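You operate a simulated robot arm through the tools that you are given. There is no shell and no other tool. Be economical: measure what you need, move in short steps, check, and stop when the job is done.

Carry out the task below with a simulated robot arm. There is one attempt and no reset: what you move stays moved.

TASK
Move the tester's bobbin to the light box and switch the light on.
Fine: stand it on the middle of the glass; shut the tester lid again and switch the tester off.
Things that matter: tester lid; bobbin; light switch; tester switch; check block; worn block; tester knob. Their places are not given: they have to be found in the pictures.

It is judged by the outcome, as a careful person would: the job done as asked, and still so three seconds after it is handed in. It fails if anything else is knocked over, pushed out of place, dropped, spilled or broken.

THE ROBOT
A 7-joint arm with a two-finger parallel gripper, fixed in place. Base frame: the origin is at the foot of the arm, x ahead of it, y to its left, z up; the work surface is at about z = 0. Lengths are in mm, angles in degrees, forces in N, time in s.
With the tool pointing down near the work surface it reaches from about 240 to 620 mm from the base axis. Its first joint turns from -66.0 to 66.0 degrees. Payload 2.6 kg.
Tool frame: the origin (TCP) lies between the finger pads and is the grasp point; the fingertips stand 30 mm ahead of it; z points along the fingers, y is the line along which they close. The gripper opens to 94 mm. The fingers are 28 mm wide and 10 mm thick; the gripper's body (50 by 96 mm) begins 55 mm behind the TCP.
Orientation is told as [roll, pitch, yaw] about the base's x, y, z axes, in that order, counted from this pose: with the fingers straight down and closing along the base's y, the tool's x points along the base's -x, its y along +y and its z along -z.

THE INTERFACE
- The arm moves only by the tool drive_tool. Its argument "steps" is text: rows parted by semicolons, each of 7 numbers parted by spaces: the shift along the tool's x, y, z in mm, then the turn, a rotation vector about the tool's x, y, z in degrees, then the gripper command, from -1 (shut) to 1 (fully open), values between in proportion. In form: x y z wx wy wz fingers; .... A call has 1 to 8 rows; each row is the pose to reach, as a shift and turn from the pose commanded when the call began, along the tool's axes at that moment. A row lasts 0.2 s, in which the tool goes at most 50 mm and 8.6 degrees; a call with a longer step from one row to the next is refused whole, and so is a gripper value outside its range. A pose out of reach is approached as far as the arm can. The call stops where the force on the tool passes 80 N (or 10 N more than at its start, if that is more) or the arm is blocked; 0.2 s more then pass. The fingers move at their own pace (about 72 mm/s each) and stop on an object; they squeeze with about 34 N. The grip force told is the motor's: it shows also when the fingers shut on nothing. Time passes only in rows, and 0.2 s behind the last, so rows that repeat a pose let the fingers close. It gives the time, the measured TCP pose, the force on the tool (base axes), the opening and the grip force at its end, in the units of the frame above (readings bear some noise), and new pictures: "views" is both (left out), scene, wrist or none.
- Cameras (640 x 400 px; columns grow to the right, rows downward): "scene" is fixed at [51.3, 446.3, 566]; the picture's right is [-0.62, -0.78, 0.00], its down [-0.44, 0.35, -0.83] and it looks along [0.65, -0.52, -0.56] (base axes); focal length 282 px, centre (320, 200). "wrist" rides on the gripper at [-37, 0, -58] in the tool frame; the picture's right is [0.00, -1.00, 0.00], its down [0.97, 0.00, -0.24] and it looks along [0.24, 0.00, 0.97] (tool axes); focal length 218 px, centre (320, 200).
- probe_pixels(camera, pixels): for up to 12 pixels [column, row] of the newest picture of that camera ("zoom" is the newest enlarged one), the place [x, y, z] in the base frame of the surface seen there, good to about 3 mm. No time passes.
- zoom(camera, box): a new picture of the part [left, top, right, bottom] of that camera's present view, enlarged. No time passes.
- hand_in(): hands the job in; it is judged then, once.

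Work in short steps. Measure before you move; look again where a grasp or a placing could have gone wrong, and mend it. You have 80 turns and 120 pictures in all, the two below and enlarged ones among them. Open the gripper and draw the arm clear of the work before you hand the job in, unless the task says otherwise; then end with one line.

The tools are called after "Request:" as name(argument=value, ...) on one line, values as JSON. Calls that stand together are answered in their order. drive_tool: Moves the arm, as the interface text tells. Its arguments: {"type":"object","properties":{"steps":{"type":"string"},"views":{"type":"string","enum":["both","scene","wrist","none"]}},"required":["steps"]} The other tools are called the same way: probe_pixels (camera, pixels) gives the place of the surface under pixels of a picture; zoom (camera, box) takes an enlarged picture of a part of a camera's view; hand_in () hands the job in.

At the start:

```text
time: 0.0
tcp_pos: [357.4, -79.6, 346.6]
ee_rot: [0.0, 0.1, 0.0]
wrist_force: [-0.3, 0.1, 0.1]
gripper_width: 94.1
finger_force: 0.0
```

scene: 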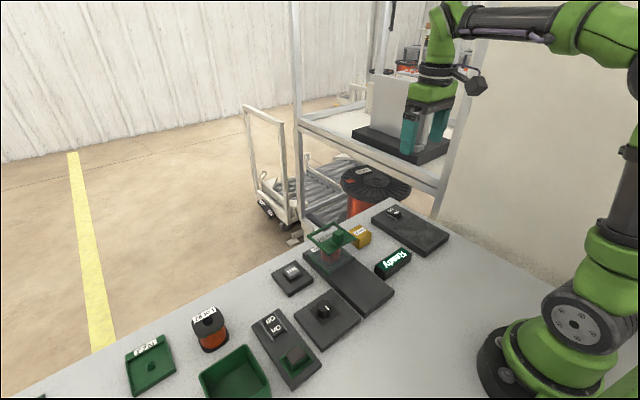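
wrist: 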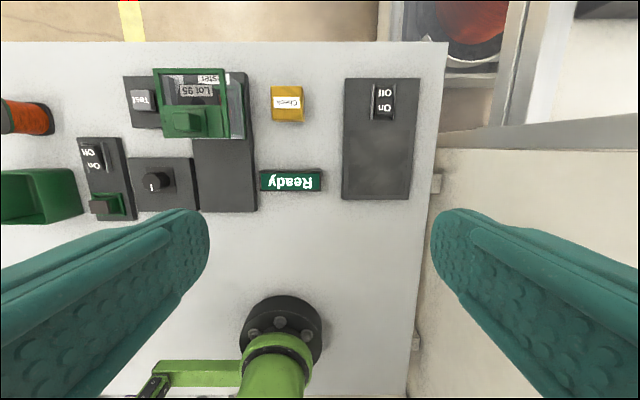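

I start by enlarging the scene to identify the things on the table.

Request:
zoom(camera="scene", box=[240, 190, 460, 328])

Request:
zoom(camera="scene", box=[100, 260, 340, 400])

Request:
zoom(camera="wrist", box=[60, 50, 440, 230])

```text
2.90 times, centred on (350, 259) of scene
```

zoom: 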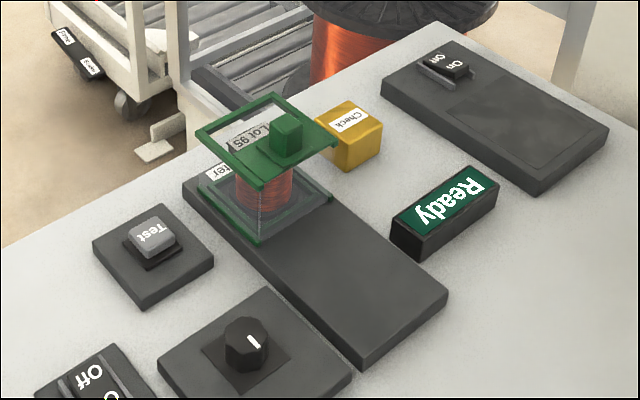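

```text
2.67 times, centred on (220, 330) of scene
```

zoom: 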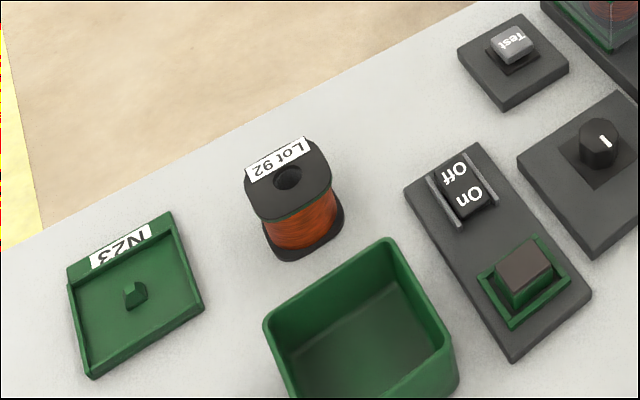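

```text
1.68 times, centred on (250, 140) of wrist
```

zoom: 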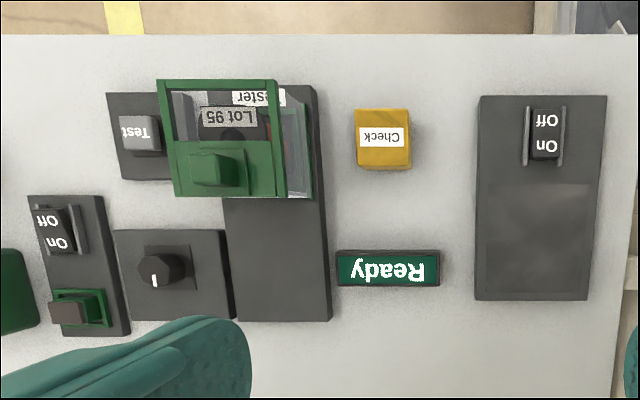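

I measure the key points: tester, lid, knob, switches and light box.

Request:
probe_pixels(camera="wrist", pixels=[[160, 75], [224, 72], [228, 136], [166, 136], [187, 121], [246, 75], [255, 209], [225, 180], [345, 80], [420, 80], [410, 198], [342, 197]])

Request:
probe_pixels(camera="wrist", pixels=[[384, 90], [384, 109], [371, 100], [397, 100], [380, 160], [287, 103], [290, 181], [92, 150], [92, 163], [103, 205], [155, 182], [142, 100]])

Request:
zoom(camera="scene", box=[295, 215, 375, 275])

Request:
zoom(camera="wrist", box=[120, 60, 260, 148])

```text
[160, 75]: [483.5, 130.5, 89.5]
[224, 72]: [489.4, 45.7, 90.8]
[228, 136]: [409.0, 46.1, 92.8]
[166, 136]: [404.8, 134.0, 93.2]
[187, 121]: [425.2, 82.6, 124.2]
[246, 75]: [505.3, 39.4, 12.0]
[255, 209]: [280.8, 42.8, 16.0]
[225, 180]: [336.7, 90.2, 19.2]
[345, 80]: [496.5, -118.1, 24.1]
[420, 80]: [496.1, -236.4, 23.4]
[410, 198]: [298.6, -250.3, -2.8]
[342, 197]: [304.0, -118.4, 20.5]
```

```text
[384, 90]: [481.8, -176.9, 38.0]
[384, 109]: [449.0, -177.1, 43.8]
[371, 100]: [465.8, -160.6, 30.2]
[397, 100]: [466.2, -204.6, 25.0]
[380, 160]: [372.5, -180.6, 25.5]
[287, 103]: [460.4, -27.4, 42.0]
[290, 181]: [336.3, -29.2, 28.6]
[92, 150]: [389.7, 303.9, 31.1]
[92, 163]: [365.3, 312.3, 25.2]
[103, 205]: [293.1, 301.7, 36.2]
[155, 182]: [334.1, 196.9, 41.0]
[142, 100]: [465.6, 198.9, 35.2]
```

```text
6.67 times, centred on (335, 245) of scene
```

zoom: 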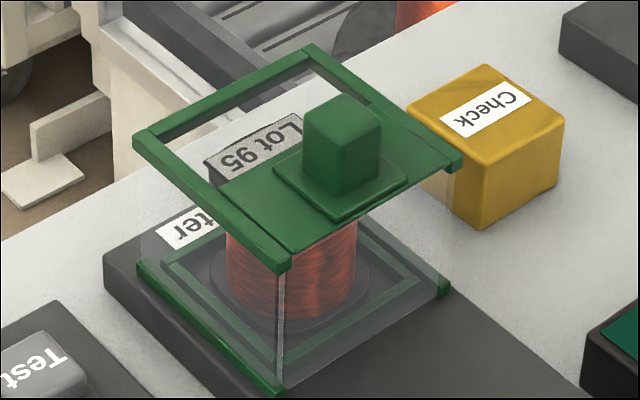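

```text
4.55 times, centred on (190, 104) of wrist
```

zoom: 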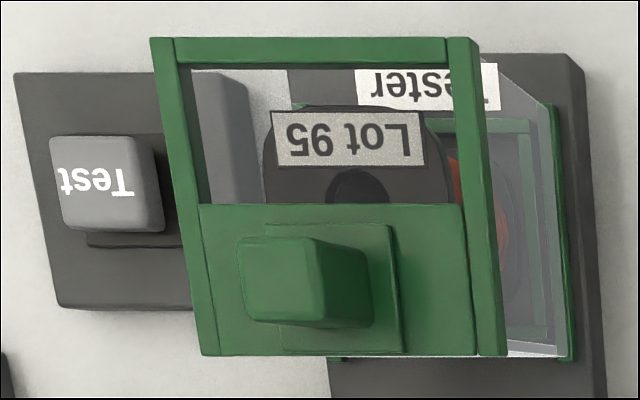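

Light box seems the right slab with the glass at about (372,-180); the tester hood sits at (447,88), handle at about (420,82,124). I move nearer above the tester for a closer look.

Request:
drive_tool(steps="-8 40 15 0 0 0 1; -16 80 30 0 0 0 1; -24 120 45 0 0 0 1; -30 160 60 0 0 0 1; -30 162 60 0 0 0 1")

Request:
zoom(camera="scene", box=[365, 190, 455, 265])

Request:
zoom(camera="scene", box=[240, 280, 370, 390])

```text
time: 1.2
tcp_pos: [388.1, 82.9, 286.3]
ee_rot: [0.0, -0.1, 0.0]
wrist_force: [-0.7, 0.4, -0.3]
gripper_width: 93.8
finger_force: 0.0
```

scene: 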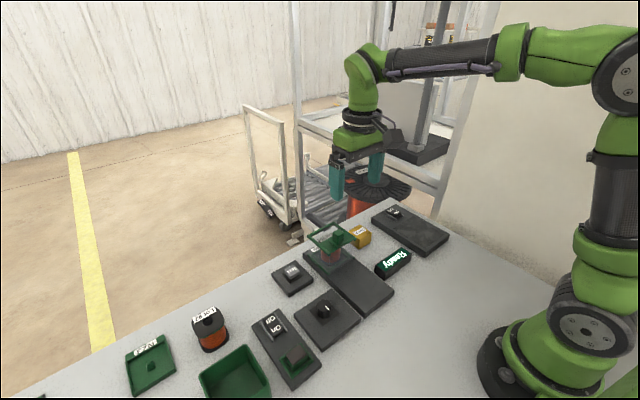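
wrist: 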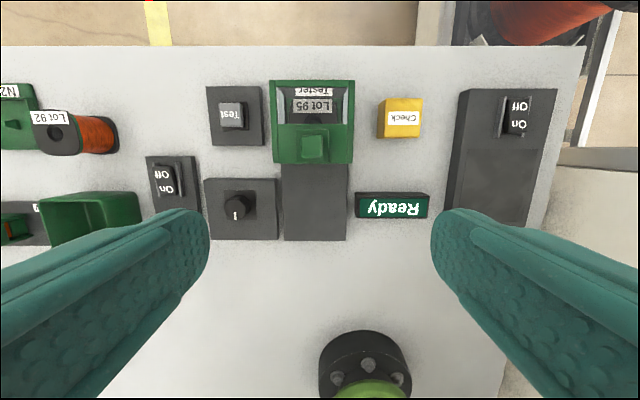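

```text
5.33 times, centred on (410, 228) of scene
```

zoom: 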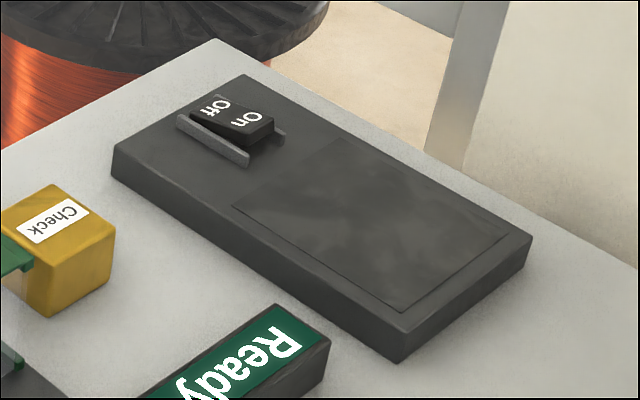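

```text
3.64 times, centred on (305, 335) of scene
```

zoom: 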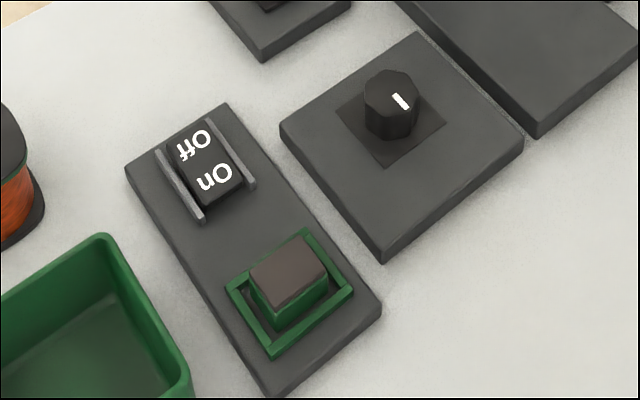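

Request:
zoom(camera="wrist", box=[200, 70, 380, 250])

Request:
zoom(camera="wrist", box=[140, 140, 280, 228])

Request:
probe_pixels(camera="wrist", pixels=[[313, 148], [303, 140], [323, 140], [303, 157], [323, 157], [271, 83], [353, 83], [352, 162], [274, 162], [313, 106], [312, 117], [347, 130]])

```text
2.22 times, centred on (290, 160) of wrist
```

zoom: 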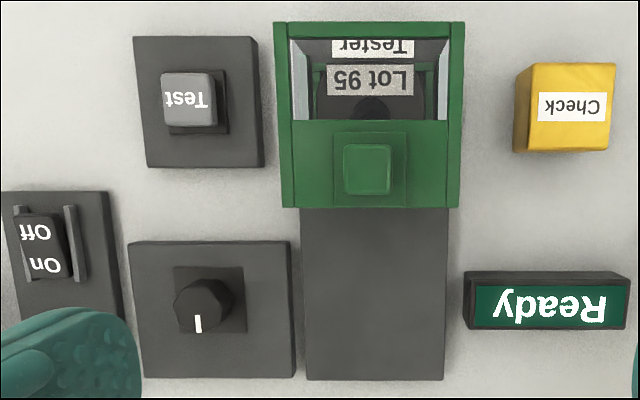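

```text
4.55 times, centred on (210, 184) of wrist
```

zoom: 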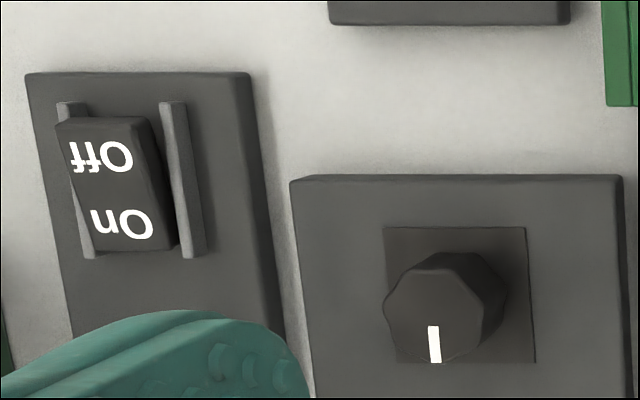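

```text
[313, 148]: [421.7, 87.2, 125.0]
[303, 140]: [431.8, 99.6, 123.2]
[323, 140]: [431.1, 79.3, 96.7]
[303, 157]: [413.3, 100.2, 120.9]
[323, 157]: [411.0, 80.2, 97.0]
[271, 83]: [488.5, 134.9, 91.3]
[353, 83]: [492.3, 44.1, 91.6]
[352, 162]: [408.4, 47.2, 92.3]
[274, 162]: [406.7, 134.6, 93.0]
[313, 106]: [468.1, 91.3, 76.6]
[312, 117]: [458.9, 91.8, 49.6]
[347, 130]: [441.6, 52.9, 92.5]
```

The handle is about x 411–432, y 80–101, z 97–125 and the top frame is at z 93. I descend with the fingers either side of it to TCP z≈131, then grip.

Request:
drive_tool(steps="-16 4 45 0 0 0 0.2; -33 7 90 0 0 0 0; -33 7 125 0 0 0 0; -33 7 145 0 0 0 0; -33 7 155 0 0 0 0; -33 7 155 0 0 0 0")

```text
time: 2.6
tcp_pos: [419.6, 89.2, 132.6]
ee_rot: [0.0, 0.0, -0.1]
wrist_force: [-1.1, -0.4, -0.2]
gripper_width: 47.1
finger_force: 0.0
```

scene: 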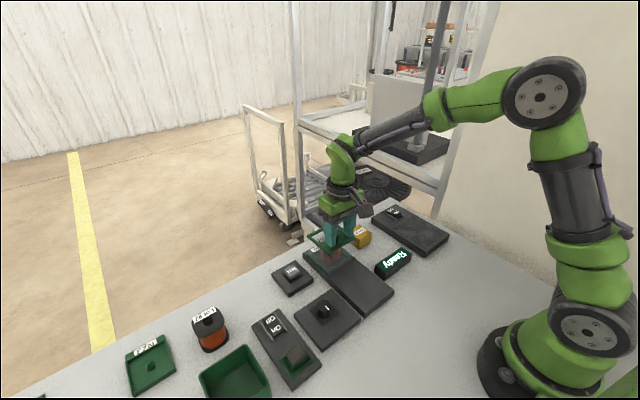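
wrist: 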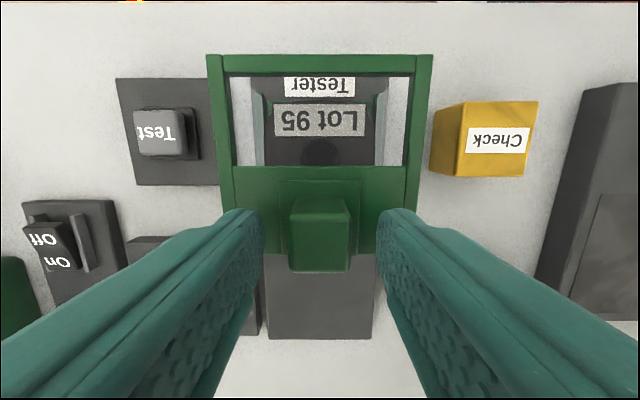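

The handle lies between the fingers; I close on it.

Request:
drive_tool(steps="0 0 2 0 0 0 -1; 0 0 2 0 0 0 -1; 0 0 2 0 0 0 -1", views="none")

Request:
drive_tool(steps="0 0 -2 0 0 0 -1; 0 0 -5 0 0 0 -1; 0 0 -5 0 0 0 -1")

Request:
zoom(camera="scene", box=[295, 205, 375, 275])

```text
time: 3.4
tcp_pos: [420.1, 89.8, 131.0]
ee_rot: [0.0, 0.0, 0.0]
wrist_force: [-5.8, -0.5, 14.5]
gripper_width: 21.8
finger_force: 44.9
```

```text
time: 4.2
tcp_pos: [418.4, 90.5, 132.2]
ee_rot: [-0.1, 0.6, 0.0]
wrist_force: [0.7, 5.5, -37.9]
gripper_width: 21.7
finger_force: 45.0
```

scene: 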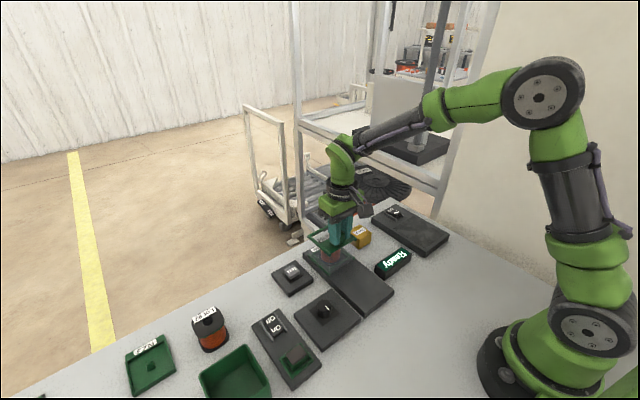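
wrist: 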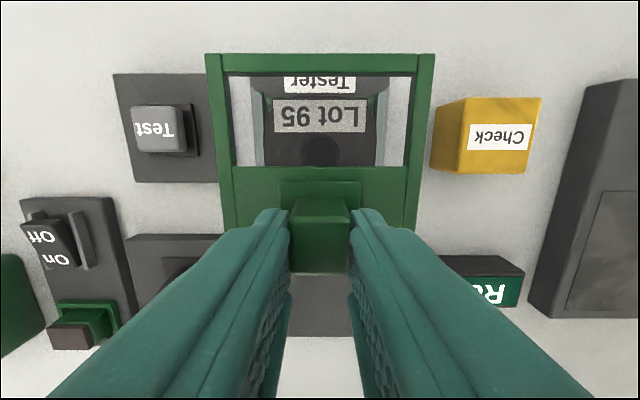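

```text
5.71 times, centred on (335, 240) of scene
```

zoom: 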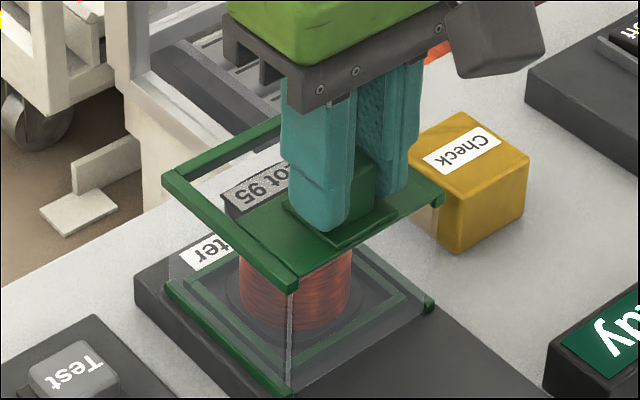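

Lifting is resisted (−38 N) so the lid does not lift; it likely slides along the base toward the arm. I relax the lift and pull 12 mm toward −x.

Request:
drive_tool(steps="0 0 4 0 0 0 -1; 4 0 4 0 0 0 -1; 8 0 4 0 0 0 -1; 12 0 4 0 0 0 -1; 12 0 4 0 0 0 -1")

Request:
zoom(camera="scene", box=[295, 205, 375, 275])

```text
time: 5.4
tcp_pos: [410.0, 90.1, 133.1]
ee_rot: [0.0, -0.2, 0.0]
wrist_force: [-0.5, 9.3, 11.5]
gripper_width: 22.0
finger_force: 45.3
```

scene: 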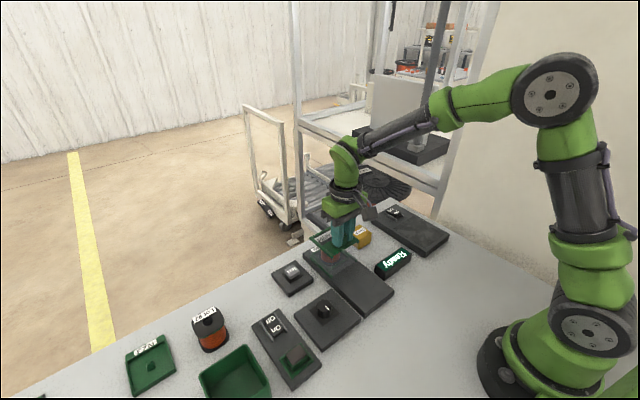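
wrist: 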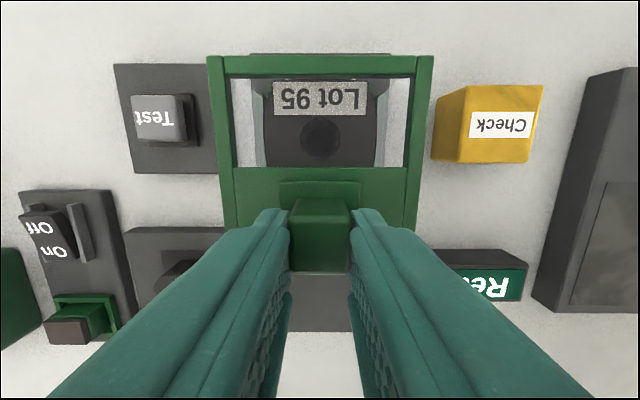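

```text
5.71 times, centred on (335, 240) of scene
```

zoom: 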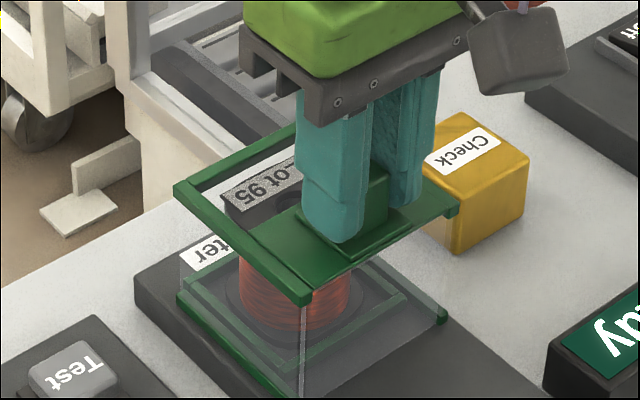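

The hood slides toward −x with little force. I keep sliding it.

Request:
drive_tool(steps="8 0 -0.5 0 0 0 -1; 16 0 -1 0 0 0 -1; 24 0 -1 0 0 0 -1; 32 0 -1 0 0 0 -1; 40 0 -1 0 0 0 -1; 48 0 -1 0 0 0 -1; 56 0 -1 0 0 0 -1; 56 0 -1 0 0 0 -1")

```text
time: 7.2
tcp_pos: [353.1, 89.2, 133.8]
ee_rot: [0.0, 0.0, -0.1]
wrist_force: [-0.2, 8.9, 21.4]
gripper_width: 21.7
finger_force: 45.3
```

scene: 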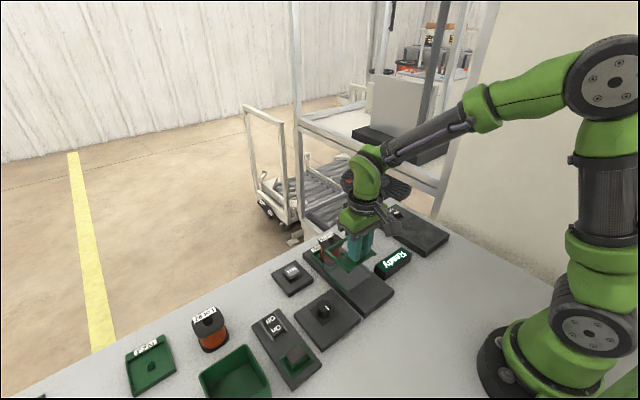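
wrist: 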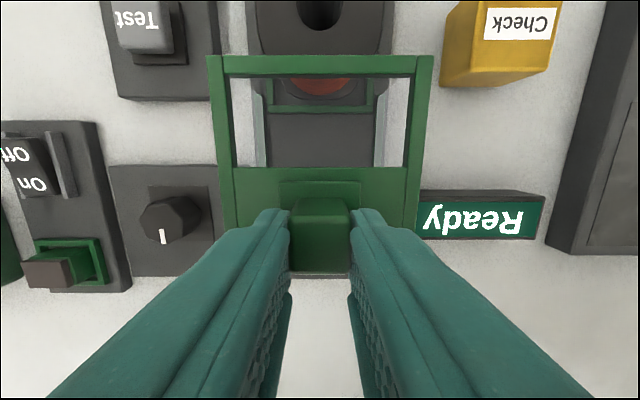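

Bobbin is emerging behind the hood. I slide on until near the front end.

Request:
drive_tool(steps="8 0 -0.5 0 0 0 -1; 16 0 -1 0 0 0 -1; 24 0 -1 0 0 0 -1; 32 0 -1 0 0 0 -1; 40 0 -1 0 0 0 -1; 47 0 -1 0 0 0 -1; 47 0 -1 0 0 0 -1")

```text
time: 8.8
tcp_pos: [305.6, 89.9, 133.4]
ee_rot: [0.1, 0.3, -0.1]
wrist_force: [14.1, 16.4, -28.1]
gripper_width: 21.8
finger_force: 45.3
```

scene: 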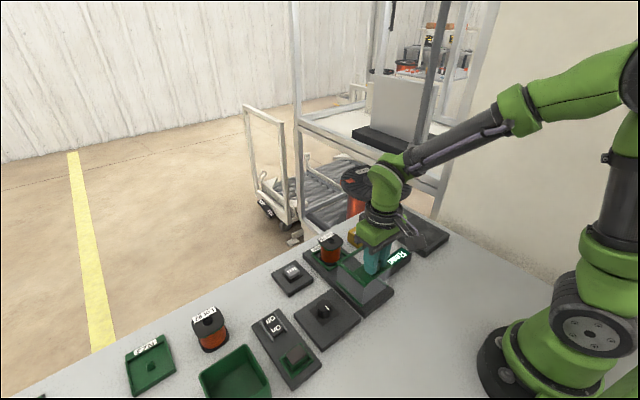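
wrist: 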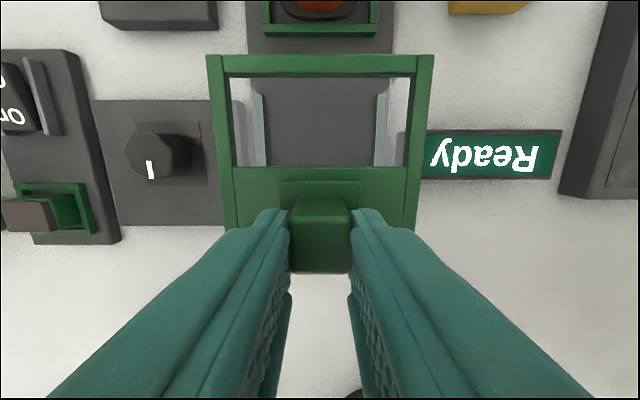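

The lid is at its end stop with the bobbin uncovered. I open, rise, and move back for a view of the bobbin.

Request:
drive_tool(steps="-1 0 0 0 0 0 0; -1 0 0 0 0 0 0; 0 0 -40 0 0 0 0; 0 0 -80 0 0 0 0.5; -40 0 -110 0 0 0 1; -80 0 -120 0 0 0 1; -110 0 -120 0 0 0 1; -110 0 -120 0 0 0 1")

Request:
zoom(camera="scene", box=[290, 215, 400, 315])

Request:
zoom(camera="wrist", box=[220, 60, 420, 240])

```text
time: 10.6
tcp_pos: [415.4, 90.2, 253.7]
ee_rot: [0.0, 0.0, 0.0]
wrist_force: [0.6, 0.5, -0.6]
gripper_width: 94.2
finger_force: 0.1
```

scene: 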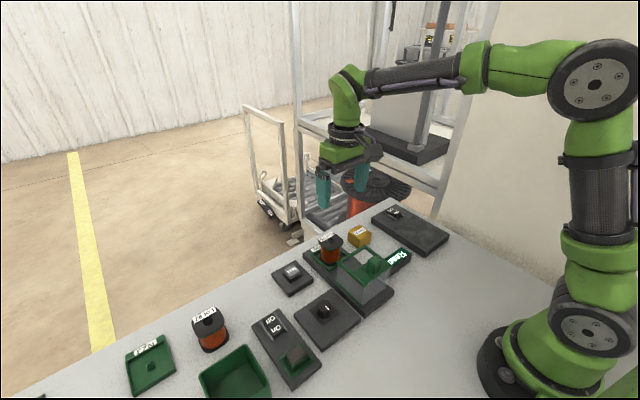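
wrist: 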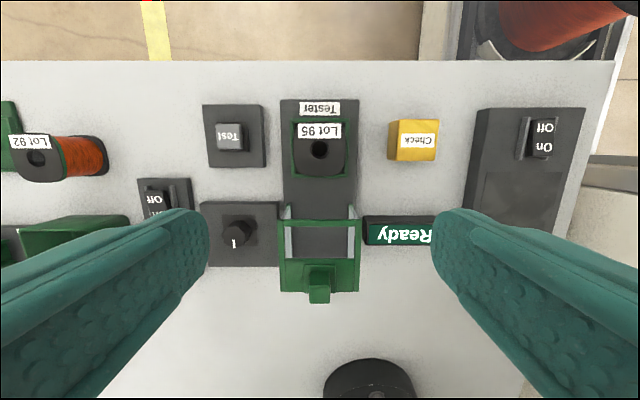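

```text
4.00 times, centred on (345, 265) of scene
```

zoom: 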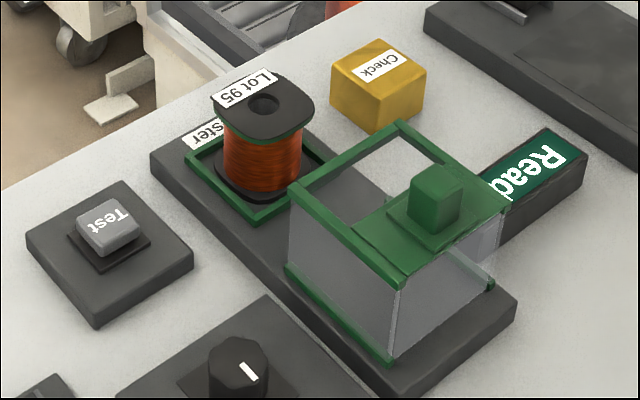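

```text
2.22 times, centred on (320, 150) of wrist
```

zoom: 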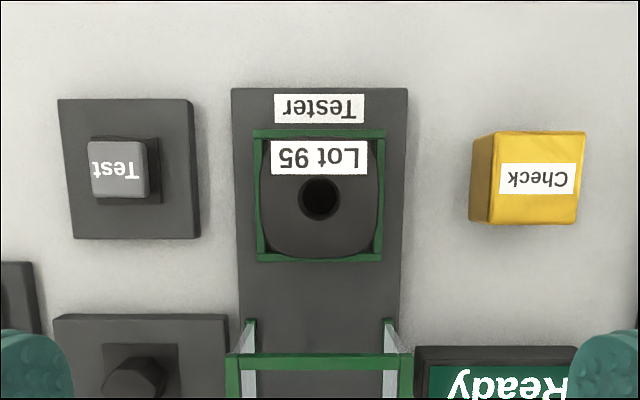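

Request:
probe_pixels(camera="zoom", pixels=[[262, 190], [378, 190], [320, 256], [320, 143], [300, 222], [340, 222], [255, 200], [381, 200], [245, 200], [258, 258], [246, 330], [320, 200]])

Request:
probe_pixels(camera="scene", pixels=[[330, 255], [330, 249], [329, 262], [322, 266], [340, 255]])

Request:
probe_pixels(camera="wrist", pixels=[[486, 174], [557, 178], [552, 233], [543, 127], [542, 146], [536, 137], [549, 137], [471, 214], [300, 215], [320, 295]])

Request:
zoom(camera="wrist", box=[440, 100, 600, 230])

```text
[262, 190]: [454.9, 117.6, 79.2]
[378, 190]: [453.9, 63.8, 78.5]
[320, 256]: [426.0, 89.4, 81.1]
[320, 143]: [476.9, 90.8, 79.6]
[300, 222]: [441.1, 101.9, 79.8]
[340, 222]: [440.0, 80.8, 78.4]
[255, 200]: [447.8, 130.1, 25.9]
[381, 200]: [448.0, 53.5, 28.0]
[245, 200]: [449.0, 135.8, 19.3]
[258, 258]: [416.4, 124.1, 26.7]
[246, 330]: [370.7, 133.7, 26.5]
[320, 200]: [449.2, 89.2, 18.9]
```

```text
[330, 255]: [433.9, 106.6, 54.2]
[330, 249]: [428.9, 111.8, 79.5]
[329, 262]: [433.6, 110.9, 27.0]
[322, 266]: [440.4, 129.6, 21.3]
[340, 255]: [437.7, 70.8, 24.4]
```

```text
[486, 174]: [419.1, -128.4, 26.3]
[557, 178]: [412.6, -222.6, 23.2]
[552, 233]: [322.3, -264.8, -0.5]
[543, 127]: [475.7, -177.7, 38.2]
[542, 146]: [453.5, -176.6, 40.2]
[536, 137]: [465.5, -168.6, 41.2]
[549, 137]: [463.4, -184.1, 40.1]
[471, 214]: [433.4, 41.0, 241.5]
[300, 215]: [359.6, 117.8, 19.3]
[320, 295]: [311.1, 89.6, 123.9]
```

```text
3.08 times, centred on (520, 165) of wrist
```

zoom: 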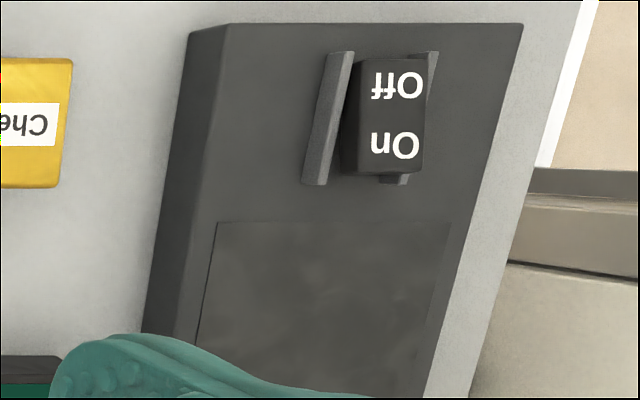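

Bobbin: centre (451, 90), flange about 53 mm, z ~20–79. I descend around it to TCP z≈66 and grip.

Request:
drive_tool(steps="-20 0 40 0 0 0 1; -36 0 80 0 0 0 1; -36 0 120 0 0 0 1; -36 0 150 0 0 0 1; -36 0 175 0 0 0 1; -36 0 187 0 0 0 1; -36 0 187 0 0 0 1")

```text
time: 12.2
tcp_pos: [451.1, 88.5, 67.1]
ee_rot: [0.0, 0.0, 0.0]
wrist_force: [0.0, -0.6, -0.2]
gripper_width: 94.0
finger_force: 0.2
```

scene: 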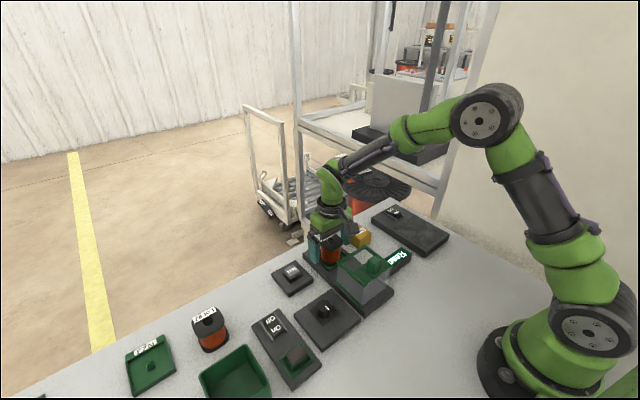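
wrist: 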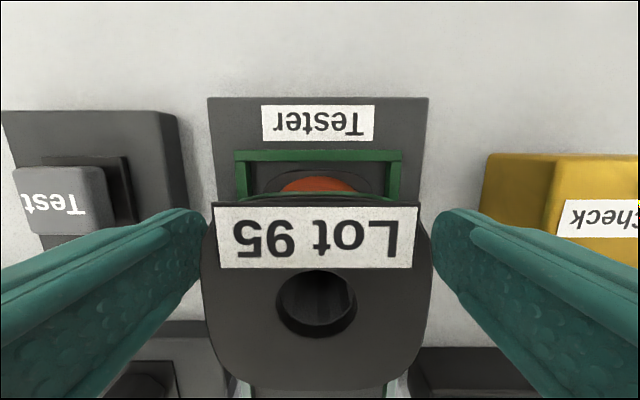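

Aligned; I close and lift 15 mm to check.

Request:
drive_tool(steps="0 1 0 0 0 0 -1; 0 1 0 0 0 0 -1; 0 1 0 0 0 0 -1; 0 1 -5 0 0 0 -1; 0 1 -15 0 0 0 -1; 0 1 -15 0 0 0 -1")

```text
time: 13.6
tcp_pos: [451.4, 90.1, 81.8]
ee_rot: [0.0, -0.1, 0.1]
wrist_force: [0.5, -0.4, -4.0]
gripper_width: 59.2
finger_force: 33.6
```

scene: 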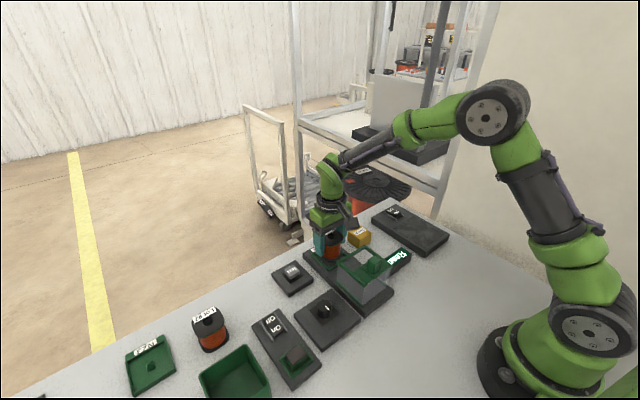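
wrist: 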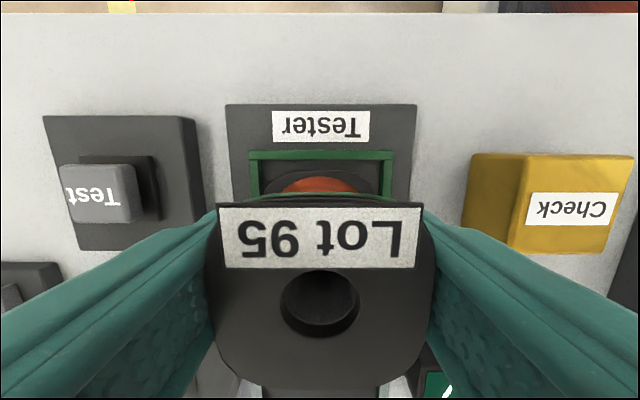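

Held securely (59 mm, 4 N weight). I lift further and measure the glass corners via the scene camera.

Request:
drive_tool(steps="0 0 -40 0 0 0 -1; 0 0 -80 0 0 0 -1; 0 0 -90 0 0 0 -1")

Request:
zoom(camera="scene", box=[365, 190, 455, 265])

Request:
probe_pixels(camera="zoom", pixels=[[335, 139], [513, 237], [405, 311], [235, 205], [370, 222], [180, 120], [245, 162], [210, 105], [250, 117], [275, 125], [240, 137], [285, 137]])

```text
time: 14.4
tcp_pos: [451.6, 90.6, 171.4]
ee_rot: [0.0, -0.1, 0.0]
wrist_force: [-0.9, 0.3, -2.7]
gripper_width: 59.2
finger_force: 33.7
```

scene: 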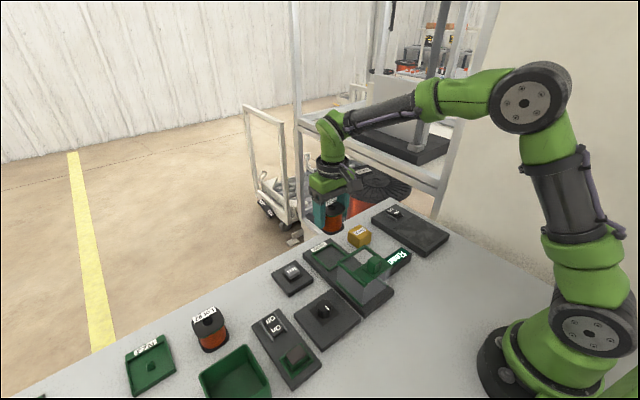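
wrist: 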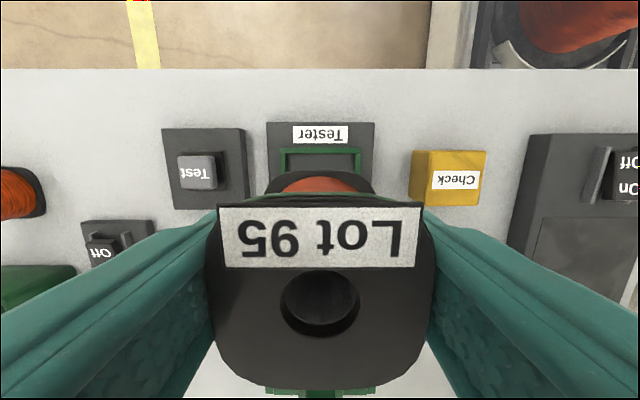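

```text
5.33 times, centred on (410, 228) of scene
```

zoom: 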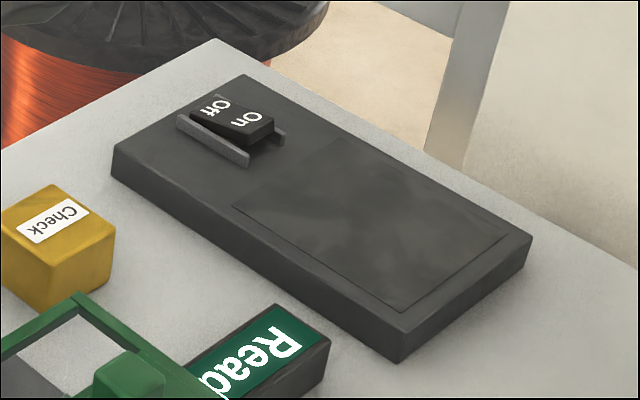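

```text
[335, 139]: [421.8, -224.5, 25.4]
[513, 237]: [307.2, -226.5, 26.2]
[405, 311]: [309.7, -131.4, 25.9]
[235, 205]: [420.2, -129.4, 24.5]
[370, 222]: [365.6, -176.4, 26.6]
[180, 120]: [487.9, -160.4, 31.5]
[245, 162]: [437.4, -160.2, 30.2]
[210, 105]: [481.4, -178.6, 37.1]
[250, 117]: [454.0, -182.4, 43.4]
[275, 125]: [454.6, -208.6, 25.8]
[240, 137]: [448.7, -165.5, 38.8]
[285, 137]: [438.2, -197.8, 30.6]
```

Glass centre ≈ (364.7, −178), surface z ≈ 25.5; the bobbin's bottom is about 48 below TCP. I carry it across at height.

Request:
drive_tool(steps="6 -25 -5 0 0 0 -1; 19 -65 -5 0 0 0 -1; 33 -107 -5 0 0 0 -1; 46 -149 -5 0 0 0 -1; 60 -190 -5 0 0 0 -1; 73 -230 -5 0 0 0 -1; 83 -256 -5 0 0 0 -1; 87 -268.5 -5 0 0 0 -1")

```text
time: 16.2
tcp_pos: [364.2, -176.6, 175.4]
ee_rot: [0.1, 0.0, 0.0]
wrist_force: [0.0, -0.2, -2.9]
gripper_width: 59.2
finger_force: 34.5
```

scene: 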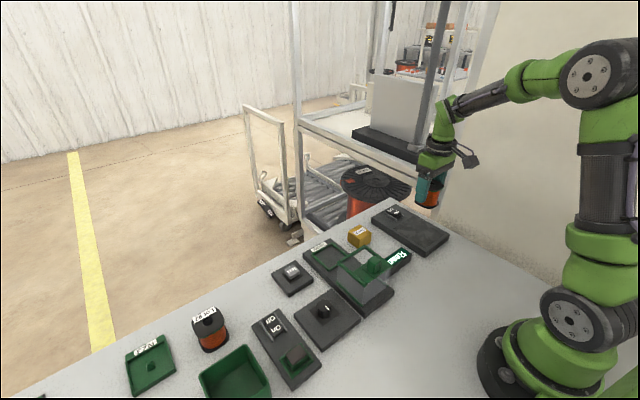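
wrist: 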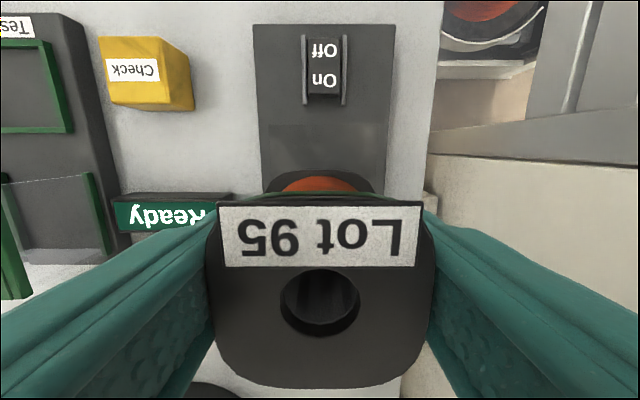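

Request:
drive_tool(steps="0 -1.5 30 0 0 0 -1; 0 -1.5 60 0 0 0 -1; 0 -1.5 85 0 0 0 -1; 0 -1.5 95 0 0 0 -1; 0 -1.5 98 0 0 0 -1; 0 -1.5 98 0 0 0 -1")

Request:
zoom(camera="scene", box=[375, 180, 465, 255])

```text
time: 17.6
tcp_pos: [365.0, -179.2, 77.6]
ee_rot: [-0.1, 0.0, 0.0]
wrist_force: [-0.9, 0.2, -2.5]
gripper_width: 59.6
finger_force: 34.4
```

scene: 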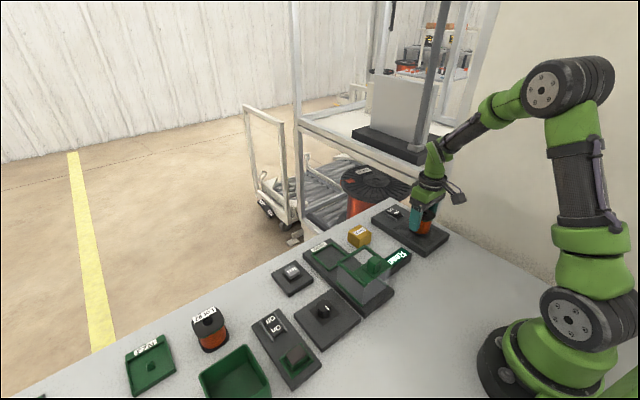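
wrist: 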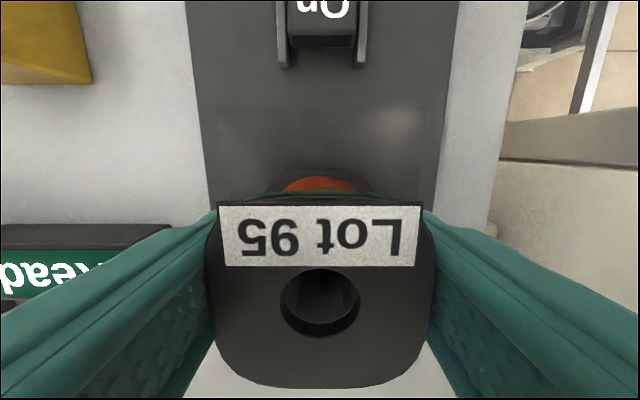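

```text
5.33 times, centred on (420, 218) of scene
```

zoom: 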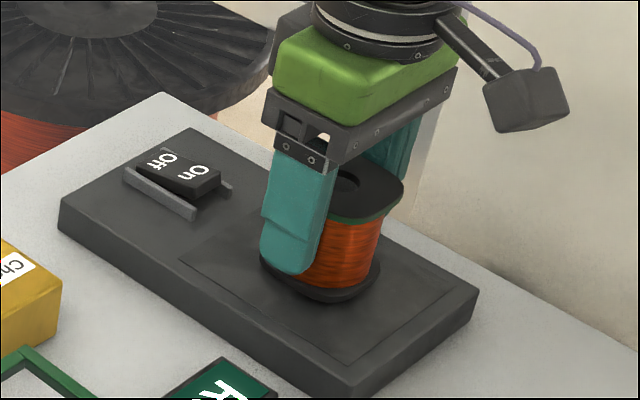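

Nearly down with no contact yet. I lower in 1 mm steps until the force shows contact.

Request:
drive_tool(steps="0 0 1 0 0 0 -1; 0 0 2 0 0 0 -1; 0 0 2 0 0 0 -1", views="none")

Request:
drive_tool(steps="0 0 1 0 0 0 -1; 0 0 1.5 0 0 0 -1; 0 0 1.5 0 0 0 -1", views="none")

```text
time: 18.4
tcp_pos: [364.0, -178.4, 75.8]
ee_rot: [0.0, 0.0, 0.0]
wrist_force: [0.0, -0.8, -2.5]
gripper_width: 59.2
finger_force: 33.8
```

```text
time: 19.2
tcp_pos: [365.1, -179.4, 73.3]
ee_rot: [0.0, 0.0, 0.1]
wrist_force: [0.4, 0.8, -3.9]
gripper_width: 59.3
finger_force: 33.7
```

Request:
drive_tool(steps="0 0 1 0 0 0 -1; 0 0 1 0 0 0 -1", views="none")

Request:
drive_tool(steps="0 0 1 0 0 0 -1; 0 0 1 0 0 0 -1", views="scene")

Request:
zoom(camera="scene", box=[375, 180, 465, 255])

```text
time: 19.8
tcp_pos: [362.8, -179.7, 73.2]
ee_rot: [0.0, 0.0, 0.0]
wrist_force: [-0.4, -0.8, -3.0]
gripper_width: 59.3
finger_force: 33.7
```

```text
time: 20.4
tcp_pos: [364.8, -180.6, 72.2]
ee_rot: [0.0, -0.1, 0.0]
wrist_force: [0.3, 0.0, -3.8]
gripper_width: 59.4
finger_force: 33.9
```

scene: 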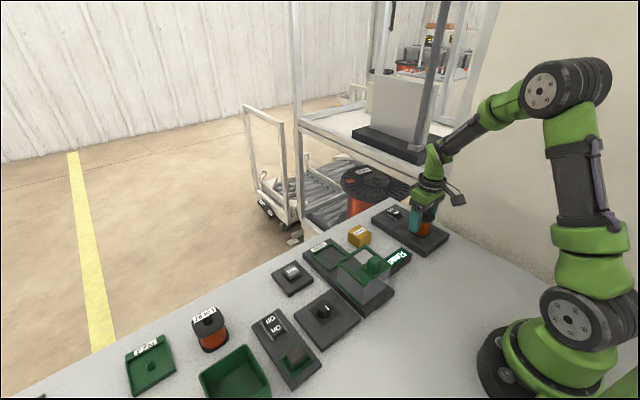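

```text
5.33 times, centred on (420, 218) of scene
```

zoom: 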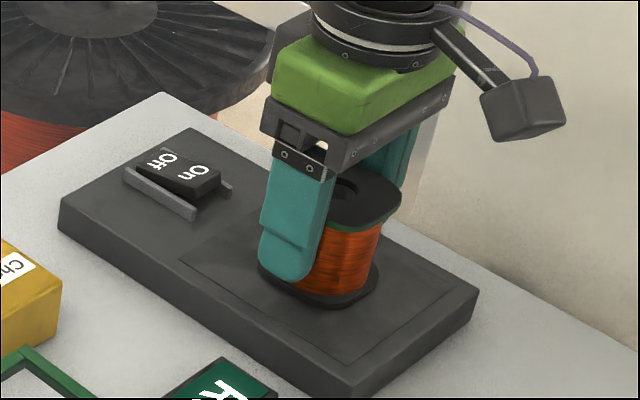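

Request:
drive_tool(steps="0 0 1 0 0 0 -1; 0 0 1 0 0 0 -1", views="none")

Request:
drive_tool(steps="0 0 1 0 0 0 -1; 0 0 1 0 0 0 -1", views="none")

```text
time: 21.0
tcp_pos: [365.6, -178.9, 71.1]
ee_rot: [0.0, 0.0, 0.1]
wrist_force: [-1.0, -0.1, -3.3]
gripper_width: 59.3
finger_force: 34.0
```

```text
time: 21.6
tcp_pos: [365.0, -178.6, 70.2]
ee_rot: [0.0, 0.0, -0.1]
wrist_force: [-1.0, 0.0, -2.4]
gripper_width: 59.5
finger_force: 34.2
```

Request:
drive_tool(steps="0 0 1 0 0 0 -1; 0 0 1 0 0 0 -1", views="none")

Request:
drive_tool(steps="0 0 1 0 0 0 -1; 0 0 1 0 0 0 -1", views="both")

Request:
zoom(camera="scene", box=[395, 200, 455, 250])

```text
time: 22.2
tcp_pos: [365.2, -178.8, 70.8]
ee_rot: [0.0, -0.2, 0.0]
wrist_force: [-3.2, 4.0, 11.6]
gripper_width: 59.4
finger_force: 33.9
```

```text
time: 22.8
tcp_pos: [365.9, -179.6, 70.3]
ee_rot: [-0.1, -0.2, 0.1]
wrist_force: [-6.8, 9.3, 31.6]
gripper_width: 59.4
finger_force: 33.8
```

scene: 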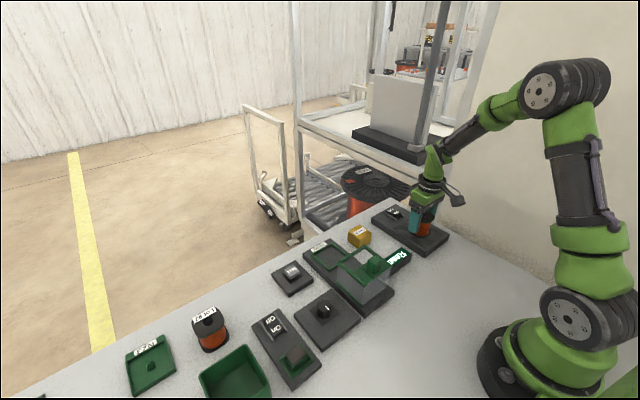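
wrist: 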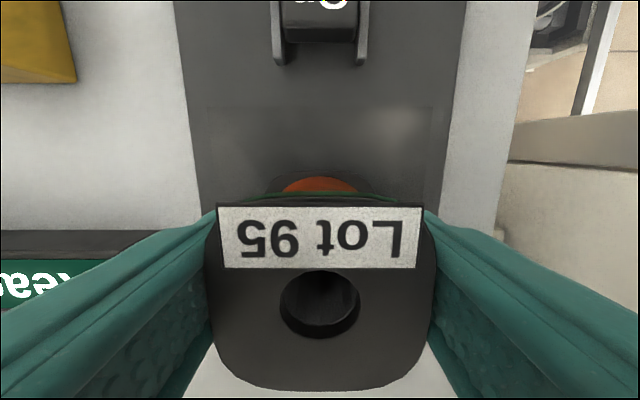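

```text
8.00 times, centred on (425, 225) of scene
```

zoom: 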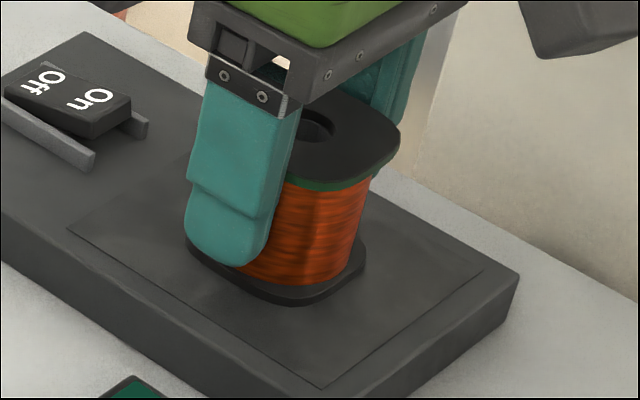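

Contact at TCP z≈70. I ease up 1.5 mm, open, and rise clear.

Request:
drive_tool(steps="0 0 -1.5 0 0 0 -1; 0 0 -1.5 0 0 0 0.6; 0 0 -1.5 0 0 0 1; 0 0 -1.5 0 0 0 1; 0 0 -40 0 0 0 1; 0 0 -80 0 0 0 1; 0 0 -120 0 0 0 1; 0 0 -150 0 0 0 1")

Request:
zoom(camera="scene", box=[375, 180, 465, 255])

```text
time: 24.6
tcp_pos: [363.8, -179.0, 217.4]
ee_rot: [0.1, 0.0, 0.1]
wrist_force: [0.5, -0.3, -0.7]
gripper_width: 94.1
finger_force: 0.1
```

scene: 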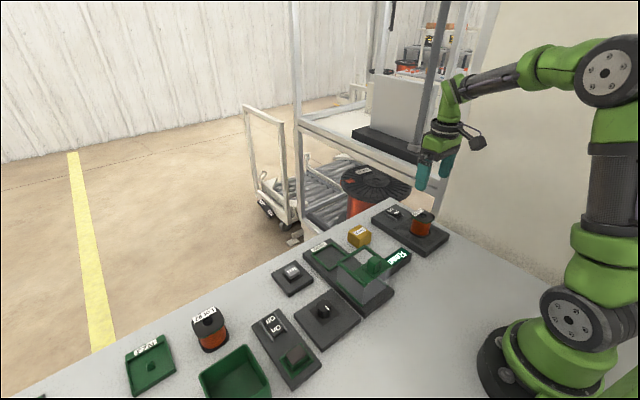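
wrist: 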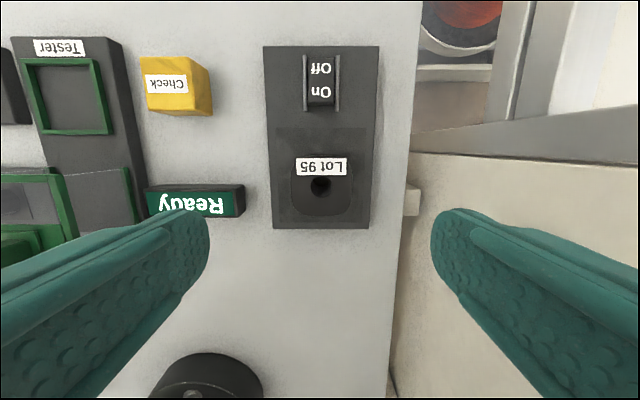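

```text
5.33 times, centred on (420, 218) of scene
```

zoom: 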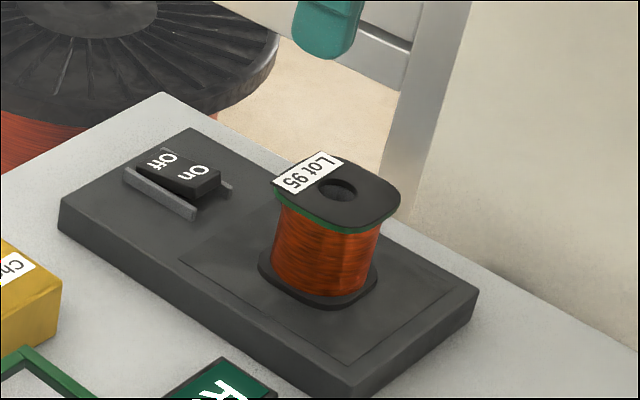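

I check the bobbin's centring against the glass and the switch's geometry.

Request:
probe_pixels(camera="wrist", pixels=[[293, 187], [350, 187], [320, 215], [320, 161], [276, 130], [369, 130], [283, 221], [319, 61], [320, 76], [320, 90], [320, 101], [300, 85]])

Request:
zoom(camera="wrist", box=[260, 40, 390, 235])

```text
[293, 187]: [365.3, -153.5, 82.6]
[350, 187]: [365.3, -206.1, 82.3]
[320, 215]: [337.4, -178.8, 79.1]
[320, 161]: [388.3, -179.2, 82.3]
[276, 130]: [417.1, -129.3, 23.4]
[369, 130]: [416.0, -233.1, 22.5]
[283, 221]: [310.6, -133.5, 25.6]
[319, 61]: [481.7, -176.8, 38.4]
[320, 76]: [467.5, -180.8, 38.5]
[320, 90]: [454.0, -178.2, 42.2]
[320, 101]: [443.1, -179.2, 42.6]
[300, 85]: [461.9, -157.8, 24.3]
```

```text
2.05 times, centred on (325, 138) of wrist
```

zoom: 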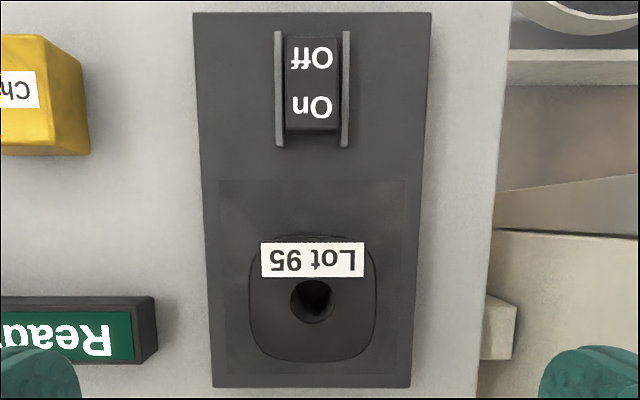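

Bobbin is centred at (364,−179). Next the light switch: On end raised at x≈441–455, z≈43. I shut the fingers and go above it (444, −179).

Request:
drive_tool(steps="-40 0 0 0 0 0 -1; -80 0 0 0 0 0 -1; -80 0 40 0 0 0 -1; -80 0 80 0 0 0 -1; -80 0 115 0 0 0 -1; -80 0 130 0 0 0 -1; -80 0 130 0 0 0 -1")

Request:
zoom(camera="scene", box=[365, 170, 455, 245])

```text
time: 26.2
tcp_pos: [446.1, -179.9, 88.4]
ee_rot: [0.0, 0.0, -0.1]
wrist_force: [0.9, 0.2, 0.1]
gripper_width: 0.0
finger_force: 32.8
```

scene: 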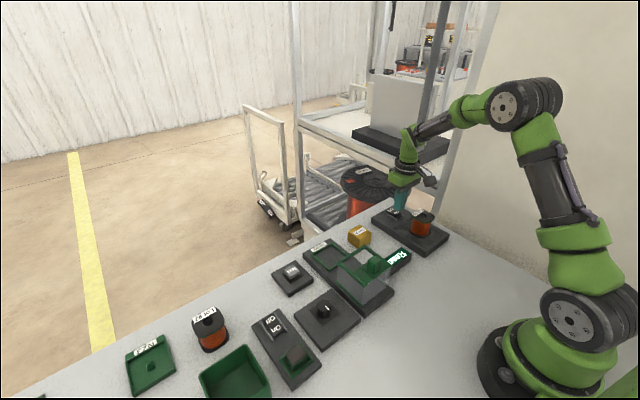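
wrist: 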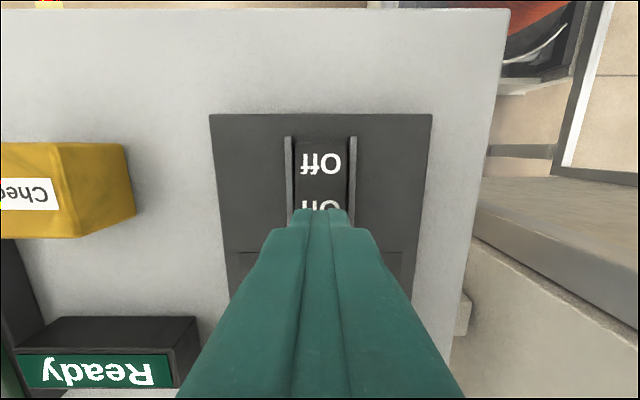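

```text
5.33 times, centred on (410, 208) of scene
```

zoom: 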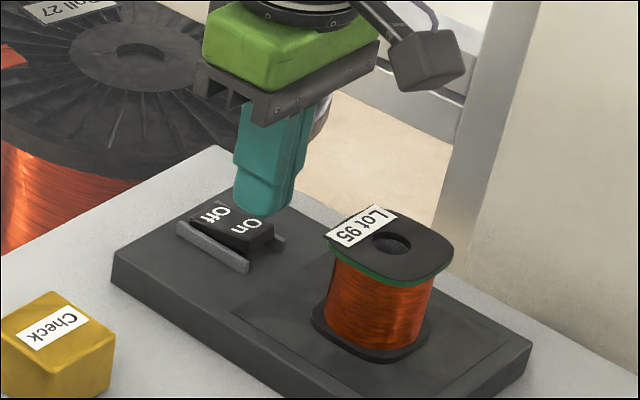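

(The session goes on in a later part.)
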